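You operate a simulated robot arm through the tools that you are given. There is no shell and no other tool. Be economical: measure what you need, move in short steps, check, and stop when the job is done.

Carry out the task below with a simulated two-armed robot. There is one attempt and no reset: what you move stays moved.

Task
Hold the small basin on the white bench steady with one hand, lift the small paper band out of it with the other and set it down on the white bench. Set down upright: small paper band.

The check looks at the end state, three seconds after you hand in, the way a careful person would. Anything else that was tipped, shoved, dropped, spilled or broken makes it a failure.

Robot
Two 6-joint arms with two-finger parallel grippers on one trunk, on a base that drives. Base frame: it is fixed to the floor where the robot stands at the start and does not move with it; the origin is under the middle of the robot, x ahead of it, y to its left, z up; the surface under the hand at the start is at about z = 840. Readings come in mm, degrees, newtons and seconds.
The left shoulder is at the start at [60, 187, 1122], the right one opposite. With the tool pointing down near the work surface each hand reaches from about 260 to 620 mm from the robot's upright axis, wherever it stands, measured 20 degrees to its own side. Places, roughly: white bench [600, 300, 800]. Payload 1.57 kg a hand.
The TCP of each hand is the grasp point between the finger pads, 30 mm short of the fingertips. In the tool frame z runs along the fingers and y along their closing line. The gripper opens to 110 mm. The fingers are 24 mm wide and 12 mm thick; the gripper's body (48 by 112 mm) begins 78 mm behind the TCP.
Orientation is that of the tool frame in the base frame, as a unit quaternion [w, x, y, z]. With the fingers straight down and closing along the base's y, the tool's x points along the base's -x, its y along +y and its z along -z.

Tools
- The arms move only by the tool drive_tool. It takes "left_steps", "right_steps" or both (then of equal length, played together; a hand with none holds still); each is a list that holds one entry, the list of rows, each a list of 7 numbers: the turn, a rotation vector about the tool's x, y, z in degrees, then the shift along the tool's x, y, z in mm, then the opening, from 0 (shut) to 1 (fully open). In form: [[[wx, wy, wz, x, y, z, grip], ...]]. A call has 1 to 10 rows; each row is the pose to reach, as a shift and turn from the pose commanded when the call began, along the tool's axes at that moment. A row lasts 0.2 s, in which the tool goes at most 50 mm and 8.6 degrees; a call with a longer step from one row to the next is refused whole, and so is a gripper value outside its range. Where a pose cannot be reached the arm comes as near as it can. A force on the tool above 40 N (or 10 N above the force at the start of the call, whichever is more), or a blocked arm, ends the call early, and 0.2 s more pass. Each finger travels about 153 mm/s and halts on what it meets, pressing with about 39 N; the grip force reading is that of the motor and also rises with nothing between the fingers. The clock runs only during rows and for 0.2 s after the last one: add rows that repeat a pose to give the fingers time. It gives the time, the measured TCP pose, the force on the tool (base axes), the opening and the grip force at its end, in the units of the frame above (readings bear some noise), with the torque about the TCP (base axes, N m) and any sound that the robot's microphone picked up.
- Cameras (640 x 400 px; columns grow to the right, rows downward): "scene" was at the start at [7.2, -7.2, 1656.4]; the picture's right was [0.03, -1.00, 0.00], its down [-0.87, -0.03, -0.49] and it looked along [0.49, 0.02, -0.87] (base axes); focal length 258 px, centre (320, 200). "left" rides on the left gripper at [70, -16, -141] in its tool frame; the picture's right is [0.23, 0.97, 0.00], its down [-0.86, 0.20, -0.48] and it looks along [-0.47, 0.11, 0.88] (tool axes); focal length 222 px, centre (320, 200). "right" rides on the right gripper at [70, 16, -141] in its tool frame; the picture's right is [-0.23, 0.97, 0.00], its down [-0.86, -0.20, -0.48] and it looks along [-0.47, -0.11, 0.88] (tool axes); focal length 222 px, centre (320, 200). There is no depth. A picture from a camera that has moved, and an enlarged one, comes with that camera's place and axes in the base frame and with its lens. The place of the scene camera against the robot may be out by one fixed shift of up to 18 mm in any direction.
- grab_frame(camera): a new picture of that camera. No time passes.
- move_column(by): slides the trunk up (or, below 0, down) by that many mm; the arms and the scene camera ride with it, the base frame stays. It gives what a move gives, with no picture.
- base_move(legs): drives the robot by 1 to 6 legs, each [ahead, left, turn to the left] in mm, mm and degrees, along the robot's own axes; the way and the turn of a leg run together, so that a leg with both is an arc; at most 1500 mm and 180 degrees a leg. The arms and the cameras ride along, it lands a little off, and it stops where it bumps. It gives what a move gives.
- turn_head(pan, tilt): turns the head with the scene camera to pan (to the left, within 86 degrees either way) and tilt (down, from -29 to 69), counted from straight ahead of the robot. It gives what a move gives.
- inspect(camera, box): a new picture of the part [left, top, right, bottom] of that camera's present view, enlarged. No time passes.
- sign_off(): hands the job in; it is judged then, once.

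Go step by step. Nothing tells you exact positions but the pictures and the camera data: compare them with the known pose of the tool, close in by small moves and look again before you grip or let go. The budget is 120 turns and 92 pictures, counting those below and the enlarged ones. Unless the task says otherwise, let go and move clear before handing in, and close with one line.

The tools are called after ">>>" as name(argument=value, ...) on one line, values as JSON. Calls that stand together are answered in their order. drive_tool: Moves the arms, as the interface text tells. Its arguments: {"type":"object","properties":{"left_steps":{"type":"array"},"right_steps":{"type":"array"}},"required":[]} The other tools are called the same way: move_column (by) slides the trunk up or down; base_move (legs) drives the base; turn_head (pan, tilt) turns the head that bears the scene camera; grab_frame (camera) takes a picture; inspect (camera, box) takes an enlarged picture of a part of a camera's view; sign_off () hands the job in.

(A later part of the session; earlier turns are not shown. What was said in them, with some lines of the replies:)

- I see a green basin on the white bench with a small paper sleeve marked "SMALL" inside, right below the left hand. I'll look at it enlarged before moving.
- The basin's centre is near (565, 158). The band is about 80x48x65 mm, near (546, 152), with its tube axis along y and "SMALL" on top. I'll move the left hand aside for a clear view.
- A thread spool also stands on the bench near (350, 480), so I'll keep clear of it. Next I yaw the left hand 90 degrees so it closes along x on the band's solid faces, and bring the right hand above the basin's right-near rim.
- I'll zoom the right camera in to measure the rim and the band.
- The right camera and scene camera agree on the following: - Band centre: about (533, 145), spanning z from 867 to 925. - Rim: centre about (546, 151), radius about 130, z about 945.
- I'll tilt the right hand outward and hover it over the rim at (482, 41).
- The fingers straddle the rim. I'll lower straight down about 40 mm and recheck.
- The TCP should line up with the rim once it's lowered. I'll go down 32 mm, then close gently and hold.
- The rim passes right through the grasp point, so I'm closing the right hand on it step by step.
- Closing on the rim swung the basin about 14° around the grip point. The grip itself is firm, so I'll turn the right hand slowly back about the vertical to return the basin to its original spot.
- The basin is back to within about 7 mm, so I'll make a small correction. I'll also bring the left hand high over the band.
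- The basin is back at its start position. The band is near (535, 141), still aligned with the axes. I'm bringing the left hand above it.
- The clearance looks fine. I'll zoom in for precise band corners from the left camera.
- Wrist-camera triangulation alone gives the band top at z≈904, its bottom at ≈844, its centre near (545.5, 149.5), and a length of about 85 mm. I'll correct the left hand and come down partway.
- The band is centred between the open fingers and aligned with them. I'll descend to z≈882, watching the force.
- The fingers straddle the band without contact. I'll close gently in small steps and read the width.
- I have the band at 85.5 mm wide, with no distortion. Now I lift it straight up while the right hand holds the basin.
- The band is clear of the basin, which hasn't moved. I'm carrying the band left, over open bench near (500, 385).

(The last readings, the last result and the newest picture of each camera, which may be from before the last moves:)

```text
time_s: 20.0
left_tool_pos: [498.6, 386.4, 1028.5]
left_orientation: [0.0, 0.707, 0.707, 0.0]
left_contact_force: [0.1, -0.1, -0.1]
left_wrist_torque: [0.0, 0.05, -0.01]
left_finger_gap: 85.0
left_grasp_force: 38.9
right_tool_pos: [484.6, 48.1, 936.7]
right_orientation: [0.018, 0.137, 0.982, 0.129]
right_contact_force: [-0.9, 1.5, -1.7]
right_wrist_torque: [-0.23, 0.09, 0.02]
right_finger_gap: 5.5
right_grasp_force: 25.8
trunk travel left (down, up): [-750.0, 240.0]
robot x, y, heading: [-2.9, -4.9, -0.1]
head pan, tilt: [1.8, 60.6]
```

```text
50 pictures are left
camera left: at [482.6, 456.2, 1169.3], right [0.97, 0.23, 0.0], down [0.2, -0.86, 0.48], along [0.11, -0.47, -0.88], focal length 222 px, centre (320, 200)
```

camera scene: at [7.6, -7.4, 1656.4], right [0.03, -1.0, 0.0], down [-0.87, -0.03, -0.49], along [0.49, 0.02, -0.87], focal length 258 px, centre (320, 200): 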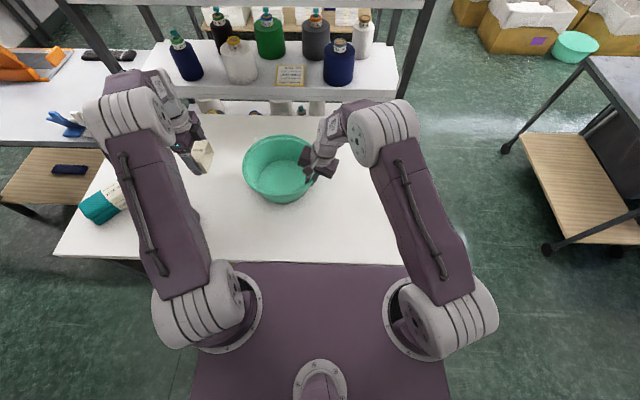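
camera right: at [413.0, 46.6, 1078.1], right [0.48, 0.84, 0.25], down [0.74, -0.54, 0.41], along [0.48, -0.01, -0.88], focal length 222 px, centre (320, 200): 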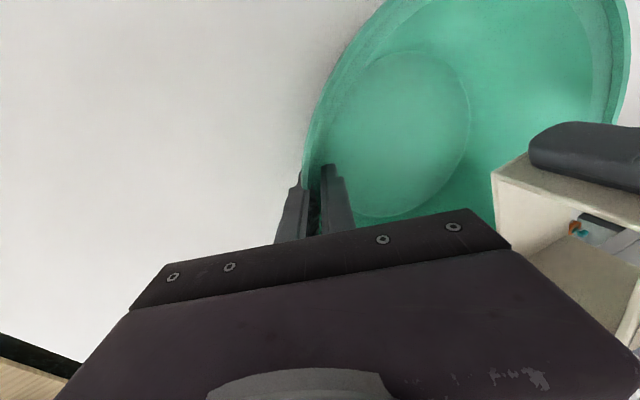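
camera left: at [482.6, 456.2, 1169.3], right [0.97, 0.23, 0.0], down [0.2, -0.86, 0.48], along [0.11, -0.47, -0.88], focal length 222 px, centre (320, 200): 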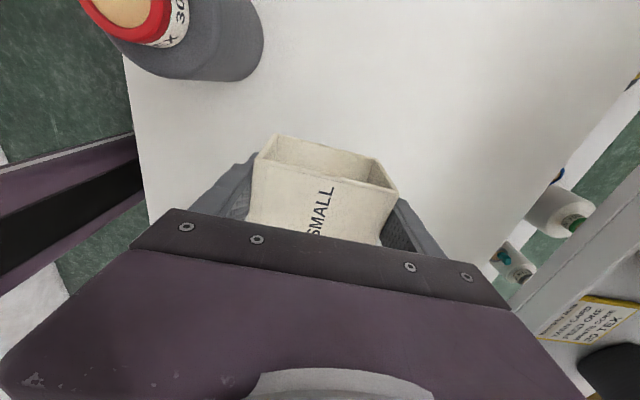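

The area below is clear. The spool edge is around (394, 440), well away from the hand. I'm lowering to just above the bench.

>>> drive_tool(left_steps=[[[0, 0, 0, 0, 0, 30, 0.71], [0, 0, 0, 0, 0, 60, 0.71], [0, 0, 0, 0, 0, 90, 0.71], [0, 0, 0, 0, 0, 115, 0.71], [0, 0, 0, 0, 0, 132, 0.71], [0, 0, 0, 0, 0, 140, 0.71], [0, 0, 0, 0, 0, 140, 0.71]]])

>>> inspect(camera="scene", box=[130, 90, 260, 210])

>>> grab_frame(camera="left")

```text
time_s: 21.6
left_tool_pos: [501.2, 385.3, 888.5]
left_orientation: [-0.001, 0.708, 0.707, 0.0]
left_contact_force: [-0.1, 0.2, 0.6]
left_wrist_torque: [0.03, 0.04, 0.02]
left_finger_gap: 84.9
left_grasp_force: 38.7
right_tool_pos: [485.5, 47.7, 937.6]
right_orientation: [0.017, 0.137, 0.982, 0.13]
right_contact_force: [-0.7, -0.8, -2.2]
right_wrist_torque: [-0.32, 0.08, 0.0]
right_finger_gap: 5.5
right_grasp_force: 25.4
trunk travel left (down, up): [-750.0, 240.0]
robot x, y, heading: [-2.0, 0.9, 0.2]
head pan, tilt: [1.8, 60.6]
```

```text
3.33 times, centred on (195, 150) of scene
camera zoom: at [7.4, -6.9, 1656.3], right [0.03, -1.0, 0.0], down [-0.87, -0.03, -0.49], along [0.49, 0.02, -0.87], focal length 861 px, centre (737, 367)
```

zoom: 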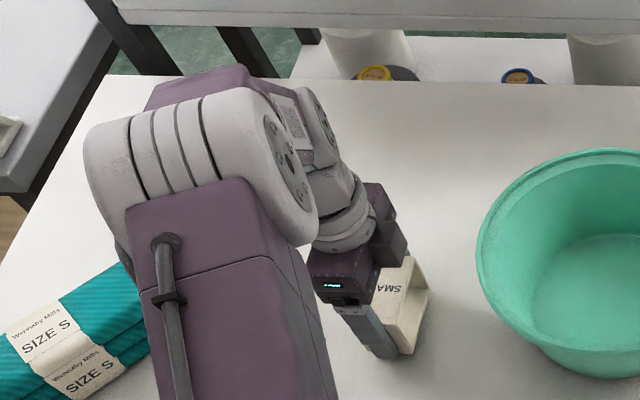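

```text
48 pictures are left
camera left: at [484.6, 455.9, 1029.0], right [0.97, 0.23, 0.0], down [0.2, -0.86, 0.48], along [0.11, -0.47, -0.88], focal length 222 px, centre (320, 200)
```

left: 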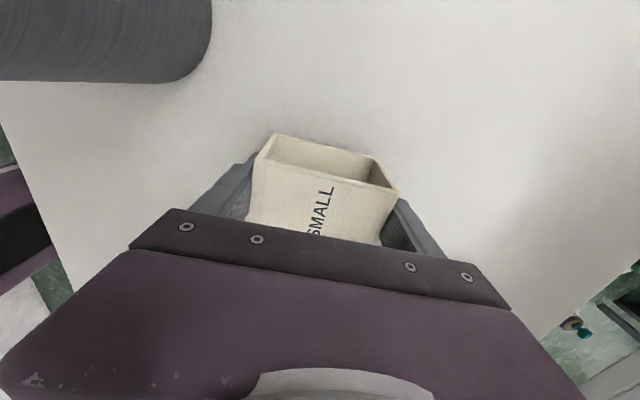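

The band is a few mm above the bench. I'll ease down and watch for contact.

>>> drive_tool(left_steps=[[[0, 0, 0, 0, 0, 2, 0.71], [0, 0, 0, 0, 0, 4, 0.71], [0, 0, 0, 0, 0, 5, 0.71], [0, 0, 0, 0, 0, 5, 0.71]]])

```text
time_s: 22.6
left_tool_pos: [501.5, 386.3, 884.0]
left_orientation: [0.0, 0.707, 0.707, 0.0]
left_contact_force: [0.5, -1.3, -0.1]
left_wrist_torque: [0.0, 0.0, 0.03]
left_finger_gap: 85.0
left_grasp_force: 38.9
right_tool_pos: [486.0, 47.9, 938.7]
right_orientation: [0.018, 0.137, 0.982, 0.129]
right_contact_force: [-0.4, -0.5, -1.3]
right_wrist_torque: [-0.28, 0.09, 0.02]
right_finger_gap: 5.9
right_grasp_force: 25.3
trunk travel left (down, up): [-750.0, 240.0]
robot x, y, heading: [1.7, -2.6, -0.3]
head pan, tilt: [1.8, 60.6]
```

There's no contact yet, so I'm going down 2 mm more.

>>> drive_tool(left_steps=[[[0, 0, 0, 0, 0, 1, 0.71], [0, 0, 0, 0, 0, 2, 0.71], [0, 0, 0, 0, 0, 2, 0.71]]])

```text
time_s: 23.4
left_tool_pos: [501.0, 385.4, 882.0]
left_orientation: [0.0, 0.708, 0.707, 0.0]
left_contact_force: [0.0, -0.7, 0.1]
left_wrist_torque: [0.01, 0.0, 0.02]
left_finger_gap: 84.9
left_grasp_force: 38.8
right_tool_pos: [485.9, 48.2, 937.6]
right_orientation: [0.018, 0.137, 0.982, 0.13]
right_contact_force: [0.7, -0.8, -1.6]
right_wrist_torque: [-0.3, 0.11, 0.05]
right_finger_gap: 5.6
right_grasp_force: 25.7
trunk travel left (down, up): [-750.0, 240.0]
robot x, y, heading: [-0.6, -2.4, -0.2]
head pan, tilt: [1.8, 60.6]
```

>>> drive_tool(left_steps=[[[0, 0, 0, 0, 0, 1, 0.71], [0, 0, 0, 0, 0, 1, 0.71]]])

>>> drive_tool(left_steps=[[[0, 0, 0, 0, 0, 1, 0.71], [0, 0, 0, 0, 0, 1, 0.71]]])

>>> inspect(camera="scene", box=[180, 150, 230, 200])

```text
time_s: 24.0
left_tool_pos: [501.1, 385.7, 881.4]
left_orientation: [0.001, 0.707, 0.707, 0.0]
left_contact_force: [0.4, 0.4, -0.9]
left_wrist_torque: [-0.04, 0.0, -0.01]
left_finger_gap: 84.8
left_grasp_force: 39.1
right_tool_pos: [486.1, 47.9, 937.3]
right_orientation: [0.018, 0.137, 0.982, 0.129]
right_contact_force: [0.2, 0.5, -0.6]
right_wrist_torque: [-0.31, 0.05, 0.02]
right_finger_gap: 5.5
right_grasp_force: 25.3
trunk travel left (down, up): [-750.0, 240.0]
robot x, y, heading: [0.6, 1.6, 0.1]
head pan, tilt: [1.8, 60.6]
```

```text
time_s: 24.6
left_tool_pos: [501.2, 385.3, 879.9]
left_orientation: [0.0, 0.707, 0.707, 0.0]
left_contact_force: [-0.6, -0.7, 0.6]
left_wrist_torque: [0.03, 0.02, -0.01]
left_finger_gap: 84.9
left_grasp_force: 39.1
right_tool_pos: [485.2, 47.0, 937.3]
right_orientation: [0.018, 0.137, 0.982, 0.129]
right_contact_force: [0.2, -0.2, -0.6]
right_wrist_torque: [-0.33, 0.07, -0.02]
right_finger_gap: 5.9
right_grasp_force: 25.6
trunk travel left (down, up): [-750.0, 240.0]
robot x, y, heading: [-0.8, 1.0, 0.1]
head pan, tilt: [1.8, 60.6]
```

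```text
8.00 times, centred on (205, 175) of scene
camera zoom: at [7.5, -6.9, 1656.4], right [0.03, -1.0, 0.0], down [-0.87, -0.03, -0.49], along [0.49, 0.02, -0.87], focal length 2065 px, centre (1240, 400)
```

zoom: 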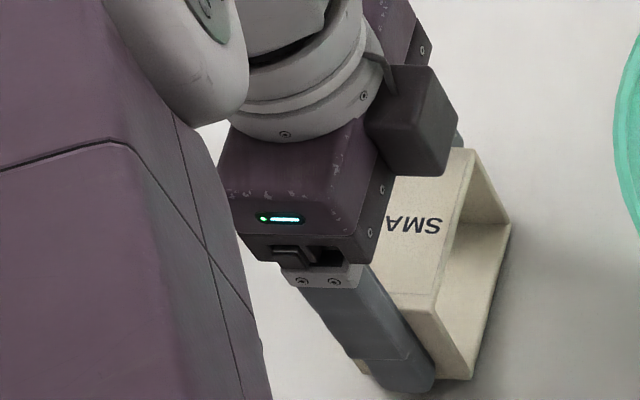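

The band is very close but still shows no contact, so I continue in 1 mm steps.

>>> drive_tool(left_steps=[[[0, 0, 0, 0, 0, 1, 0.71], [0, 0, 0, 0, 0, 1, 0.71]]])

>>> drive_tool(left_steps=[[[0, 0, 0, 0, 0, 1, 0.71], [0, 0, 0, 0, 0, 1, 0.71]]])

```text
time_s: 25.2
left_tool_pos: [501.0, 385.1, 878.9]
left_orientation: [0.0, 0.708, 0.706, 0.0]
left_contact_force: [0.9, 0.0, -0.2]
left_wrist_torque: [0.03, -0.04, 0.03]
left_finger_gap: 84.6
left_grasp_force: 39.0
right_tool_pos: [485.3, 46.7, 937.0]
right_orientation: [0.018, 0.136, 0.982, 0.13]
right_contact_force: [-0.8, -0.6, -1.6]
right_wrist_torque: [-0.3, 0.07, -0.03]
right_finger_gap: 5.4
right_grasp_force: 25.6
trunk travel left (down, up): [-750.0, 240.0]
robot x, y, heading: [0.5, -0.5, 0.1]
head pan, tilt: [1.8, 60.6]
```

```text
time_s: 25.8
left_tool_pos: [499.2, 385.2, 877.5]
left_orientation: [0.0, 0.707, 0.707, 0.0]
left_contact_force: [-0.6, -0.4, -0.5]
left_wrist_torque: [-0.01, -0.03, 0.0]
left_finger_gap: 84.8
left_grasp_force: 39.1
right_tool_pos: [486.2, 47.8, 937.3]
right_orientation: [0.018, 0.138, 0.982, 0.129]
right_contact_force: [-0.1, 0.5, -0.4]
right_wrist_torque: [-0.33, 0.04, -0.02]
right_finger_gap: 5.6
right_grasp_force: 25.9
trunk travel left (down, up): [-750.0, 240.0]
robot x, y, heading: [-0.6, 3.7, -0.0]
head pan, tilt: [1.8, 60.6]
```

>>> drive_tool(left_steps=[[[0, 0, 0, 0, 0, 1, 0.71], [0, 0, 0, 0, 0, 1, 0.71]]])

>>> drive_tool(left_steps=[[[0, 0, 0, 0, 0, 1, 0.71], [0, 0, 0, 0, 0, 1, 0.71]]])

>>> inspect(camera="right", box=[440, 50, 640, 250])

```text
time_s: 26.4
left_tool_pos: [499.3, 385.7, 877.0]
left_orientation: [0.0, 0.707, 0.708, 0.001]
left_contact_force: [0.1, 0.8, 0.5]
left_wrist_torque: [-0.02, 0.0, 0.01]
left_finger_gap: 84.7
left_grasp_force: 38.8
right_tool_pos: [485.7, 47.5, 936.7]
right_orientation: [0.018, 0.137, 0.982, 0.13]
right_contact_force: [0.5, 0.6, -1.5]
right_wrist_torque: [-0.32, 0.05, -0.01]
right_finger_gap: 5.7
right_grasp_force: 25.6
trunk travel left (down, up): [-750.0, 240.0]
robot x, y, heading: [-0.4, -2.9, -0.0]
head pan, tilt: [1.8, 60.6]
```

```text
time_s: 27.0
left_tool_pos: [500.1, 384.1, 877.4]
left_orientation: [0.0, 0.707, 0.707, 0.0]
left_contact_force: [-0.2, -0.4, -0.1]
left_wrist_torque: [0.02, 0.01, -0.01]
left_finger_gap: 84.6
left_grasp_force: 39.2
right_tool_pos: [486.1, 48.7, 936.0]
right_orientation: [0.017, 0.137, 0.982, 0.13]
right_contact_force: [0.0, -0.3, -1.8]
right_wrist_torque: [-0.31, 0.06, 0.01]
right_finger_gap: 5.4
right_grasp_force: 25.4
trunk travel left (down, up): [-750.0, 240.0]
robot x, y, heading: [0.5, -0.8, 0.1]
head pan, tilt: [1.8, 60.6]
```

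```text
2.00 times, centred on (540, 150) of right
camera zoom: at [413.1, 46.7, 1078.1], right [0.48, 0.84, 0.25], down [0.74, -0.54, 0.41], along [0.48, -0.01, -0.88], focal length 444 px, centre (-120, 300)
```

zoom: 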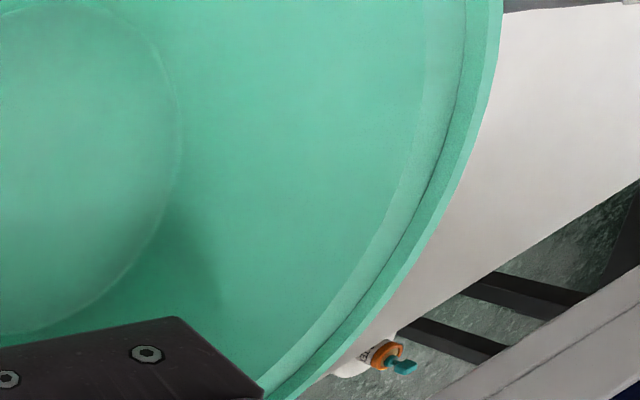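

>>> drive_tool(left_steps=[[[0, 0, 0, 0, 0, 1, 0.71], [0, 0, 0, 0, 0, 1, 0.71]]])

>>> drive_tool(left_steps=[[[0, 0, 0, 0, 0, 1, 0.71], [0, 0, 0, 0, 0, 1, 0.71]]])

>>> inspect(camera="scene", box=[180, 150, 230, 200])

```text
time_s: 27.6
left_tool_pos: [501.0, 385.5, 875.6]
left_orientation: [0.0, 0.707, 0.707, 0.001]
left_contact_force: [0.0, 1.1, 5.4]
left_wrist_torque: [-0.15, 0.09, 0.0]
left_finger_gap: 85.0
left_grasp_force: 38.7
right_tool_pos: [486.0, 47.7, 936.4]
right_orientation: [0.017, 0.137, 0.982, 0.129]
right_contact_force: [-0.2, 0.8, -3.4]
right_wrist_torque: [-0.35, 0.2, -0.03]
right_finger_gap: 5.6
right_grasp_force: 25.9
trunk travel left (down, up): [-750.0, 240.0]
robot x, y, heading: [0.7, 2.0, -0.3]
head pan, tilt: [1.8, 60.6]
```

```text
time_s: 28.2
left_tool_pos: [500.6, 384.1, 875.0]
left_orientation: [0.0, 0.707, 0.707, 0.002]
left_contact_force: [1.7, 2.5, 14.6]
left_wrist_torque: [-0.29, 0.17, 0.04]
left_finger_gap: 84.8
left_grasp_force: 39.4
right_tool_pos: [485.3, 47.1, 937.7]
right_orientation: [0.019, 0.137, 0.982, 0.129]
right_contact_force: [0.0, -0.6, -2.7]
right_wrist_torque: [-0.33, 0.15, 0.02]
right_finger_gap: 5.5
right_grasp_force: 25.9
trunk travel left (down, up): [-750.0, 240.0]
robot x, y, heading: [0.7, 1.5, -0.2]
head pan, tilt: [1.8, 60.6]
```

```text
8.00 times, centred on (205, 175) of scene
camera zoom: at [6.1, -8.1, 1656.5], right [0.03, -1.0, 0.0], down [-0.87, -0.03, -0.49], along [0.49, 0.02, -0.87], focal length 2065 px, centre (1240, 400)
```

zoom: 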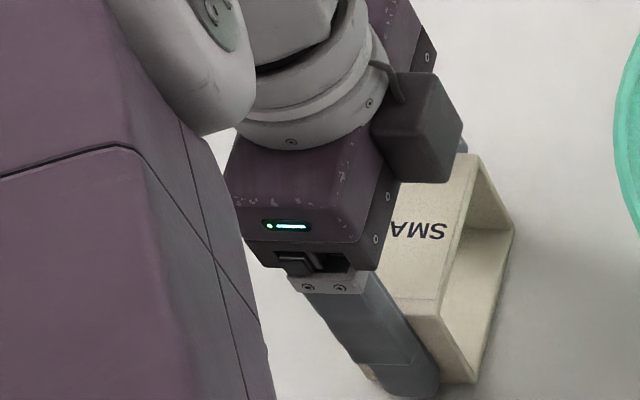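

Contact is felt, with 5 N rising to 15 N upward. I'll back off 1 mm to ease the load, then open the left fingers slowly.

>>> drive_tool(left_steps=[[[0, 0, 0, 0, 0, -1.3, 0.71], [0, 0, 0, 0, 0, -1.3, 0.74], [0, 0, 0, 0, 0, -1.3, 0.78], [0, 0, 0, 0, 0, -1.3, 0.84], [0, 0, 0, 0, 0, -1.3, 0.92], [0, 0, 0, 0, 0, -1.3, 1.0], [0, 0, 0, 0, 0, -1.3, 1.0]]])

>>> grab_frame(camera="left")

```text
time_s: 29.8
left_tool_pos: [501.2, 384.6, 874.6]
left_orientation: [0.0, 0.707, 0.707, 0.0]
left_contact_force: [0.5, -0.7, 0.1]
left_wrist_torque: [0.0, -0.05, -0.01]
left_finger_gap: 110.5
left_grasp_force: 0.2
right_tool_pos: [485.5, 47.1, 938.9]
right_orientation: [0.018, 0.137, 0.982, 0.129]
right_contact_force: [1.3, -0.8, -1.0]
right_wrist_torque: [-0.33, -0.05, -0.01]
right_finger_gap: 5.5
right_grasp_force: 25.5
trunk travel left (down, up): [-750.0, 240.0]
robot x, y, heading: [-2.1, -0.4, -0.1]
head pan, tilt: [1.8, 60.6]
```

```text
44 pictures are left
camera left: at [484.5, 455.3, 1015.1], right [0.97, 0.23, 0.0], down [0.2, -0.86, 0.48], along [0.11, -0.47, -0.88], focal length 222 px, centre (320, 200)
```

left: 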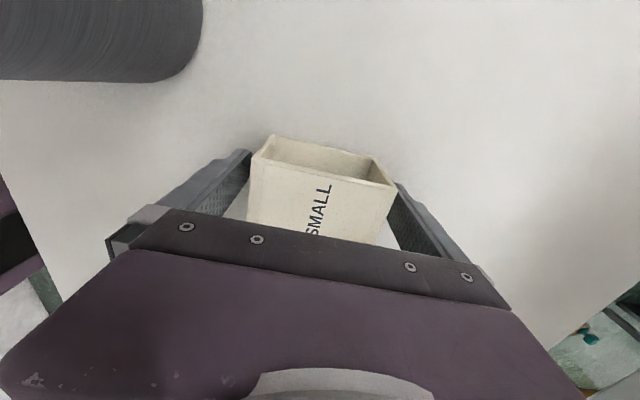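

The band stands freely. I'll raise the left hand straight up, then open the right hand on the rim.

>>> drive_tool(left_steps=[[[0, 0, 0, 0, 0, -20, 1], [0, 0, 0, 0, 0, -50, 1], [0, 0, 0, 0, 0, -90, 1], [0, 0, 0, 0, 0, -135, 1], [0, 0, 0, 0, 0, -180, 1], [0, 0, 0, 0, 0, -180, 1]]])

>>> drive_tool(right_steps=[[[0, 0, 0, 0, 0, 0, 0.1], [0, 0, 0, 0, 0, 0, 0.2], [0, 0, 0, 0, 0, 0, 0.35], [0, 0, 0, 0, 0, 0, 0.5], [0, 0, 0, 0, 0, 0, 0.5]]])

>>> grab_frame(camera="right")

>>> grab_frame(camera="scene")

>>> inspect(camera="scene", box=[230, 120, 330, 210])

```text
time_s: 31.2
left_tool_pos: [501.4, 387.6, 1054.4]
left_orientation: [0.0, 0.707, 0.707, 0.0]
left_contact_force: [0.4, -0.1, -0.3]
left_wrist_torque: [-0.03, -0.02, -0.02]
left_finger_gap: 109.8
left_grasp_force: 0.0
right_tool_pos: [486.0, 47.3, 937.5]
right_orientation: [0.019, 0.137, 0.982, 0.129]
right_contact_force: [-0.5, -1.1, 0.1]
right_wrist_torque: [-0.35, 0.07, -0.06]
right_finger_gap: 5.2
right_grasp_force: 25.4
trunk travel left (down, up): [-750.0, 240.0]
robot x, y, heading: [-1.0, -0.9, -0.0]
head pan, tilt: [1.8, 60.6]
```

```text
time_s: 32.4
left_tool_pos: [500.1, 389.4, 1054.1]
left_orientation: [0.0, 0.707, 0.707, 0.0]
left_contact_force: [-0.2, -0.8, -0.6]
left_wrist_torque: [0.01, 0.0, -0.03]
left_finger_gap: 109.9
left_grasp_force: 0.1
right_tool_pos: [486.1, 47.1, 937.8]
right_orientation: [0.018, 0.137, 0.982, 0.129]
right_contact_force: [-0.1, 0.1, -0.1]
right_wrist_torque: [-0.04, -0.01, 0.02]
right_finger_gap: 55.1
right_grasp_force: 0.0
trunk travel left (down, up): [-750.0, 240.0]
robot x, y, heading: [-0.7, -0.3, 0.0]
head pan, tilt: [1.8, 60.6]
```

```text
43 pictures are left
camera right: at [413.0, 46.6, 1078.2], right [0.48, 0.84, 0.25], down [0.74, -0.54, 0.41], along [0.48, -0.01, -0.88], focal length 222 px, centre (320, 200)
```

right: 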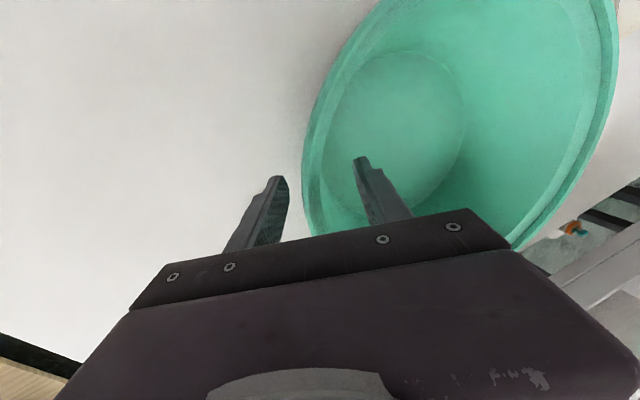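

```text
42 pictures are left
camera scene: at [7.3, -7.0, 1656.4], right [0.03, -1.0, 0.0], down [-0.87, -0.03, -0.49], along [0.49, 0.02, -0.87], focal length 258 px, centre (320, 200)
```

scene: 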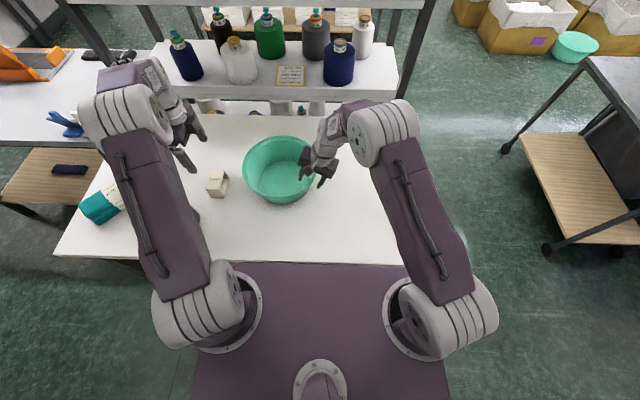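

```text
4.44 times, centred on (280, 165) of scene
camera zoom: at [7.3, -7.0, 1656.4], right [0.03, -1.0, 0.0], down [-0.87, -0.03, -0.49], along [0.49, 0.02, -0.87], focal length 1147 px, centre (498, 356)
```

zoom: 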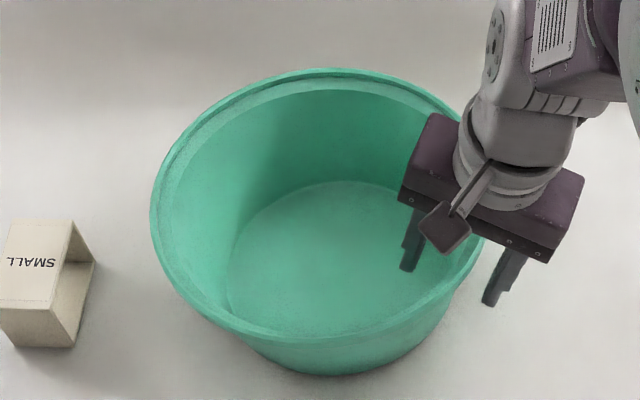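

The basin is free, level and at its original spot, and the band stands label-up on the bench. I'm withdrawing the right hand straight up and away.

>>> drive_tool(right_steps=[[[0, 0, 0, 0, 5.2, -19.3, 0.5], [0, 0, 0, 0, 10.4, -38.6, 0.5], [0, 0, 0, 0, 18, -67, 0.5], [0, 0, 0, 0, 26, -97, 0.5], [0, 0, 0, 0, 5, -107, 0.5], [0, 0, 0, 0, -35, -120, 0.5], [0, 0, 0, 0, -80, -125, 0.5], [0, 0, 0, 0, -80, -125, 0.5]]])

>>> grab_frame(camera="scene")

>>> inspect(camera="scene", box=[190, 110, 330, 220])

```text
time_s: 34.2
left_tool_pos: [500.0, 387.6, 1053.4]
left_orientation: [0.0, 0.707, 0.707, 0.0]
left_contact_force: [0.0, -0.4, 0.3]
left_wrist_torque: [0.0, -0.01, 0.0]
left_finger_gap: 109.8
left_grasp_force: 0.0
right_tool_pos: [455.2, -56.2, 1039.8]
right_orientation: [0.019, 0.137, 0.982, 0.13]
right_contact_force: [-0.7, 0.2, -1.0]
right_wrist_torque: [-0.02, 0.01, -0.01]
right_finger_gap: 55.2
right_grasp_force: 0.0
trunk travel left (down, up): [-750.0, 240.0]
robot x, y, heading: [2.7, -1.9, 0.1]
head pan, tilt: [1.8, 60.6]
```

```text
40 pictures are left
camera scene: at [7.7, -6.1, 1656.4], right [0.03, -1.0, 0.0], down [-0.87, -0.03, -0.49], along [0.49, 0.02, -0.87], focal length 258 px, centre (320, 200)
```

scene: 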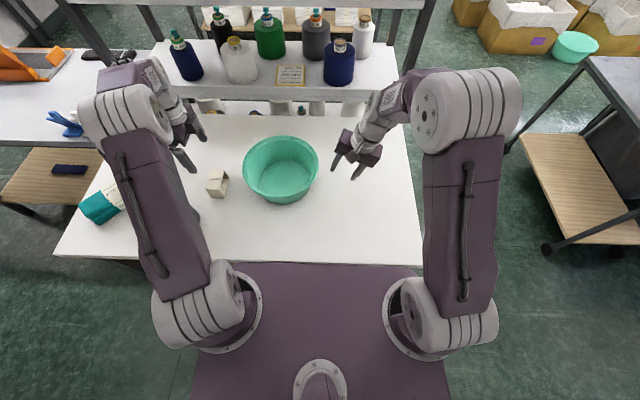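

```text
3.64 times, centred on (260, 165) of scene
camera zoom: at [7.7, -6.1, 1656.4], right [0.03, -1.0, 0.0], down [-0.87, -0.03, -0.49], along [0.49, 0.02, -0.87], focal length 939 px, centre (538, 327)
```

zoom: 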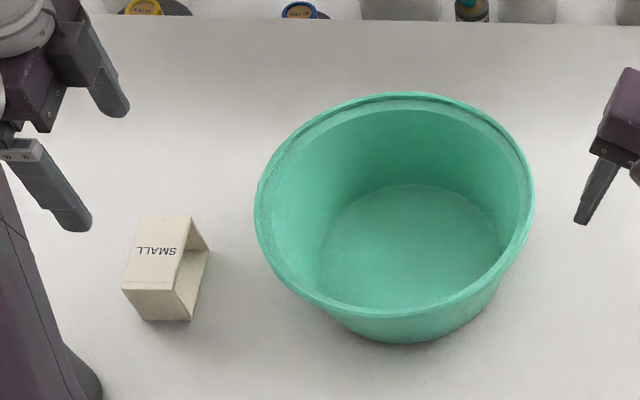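

The band stands label-up on the bench, the basin is empty and in its place, and both hands are clear. I'm handing in.

>>> sign_off()

```text
The job is handed in.
```

The small paper band is out of the basin and stands label-up on the white bench. The basin is within a few mm of where it started: it swung about 14° when I first gripped the rim, and I turned it back before lifting the band.
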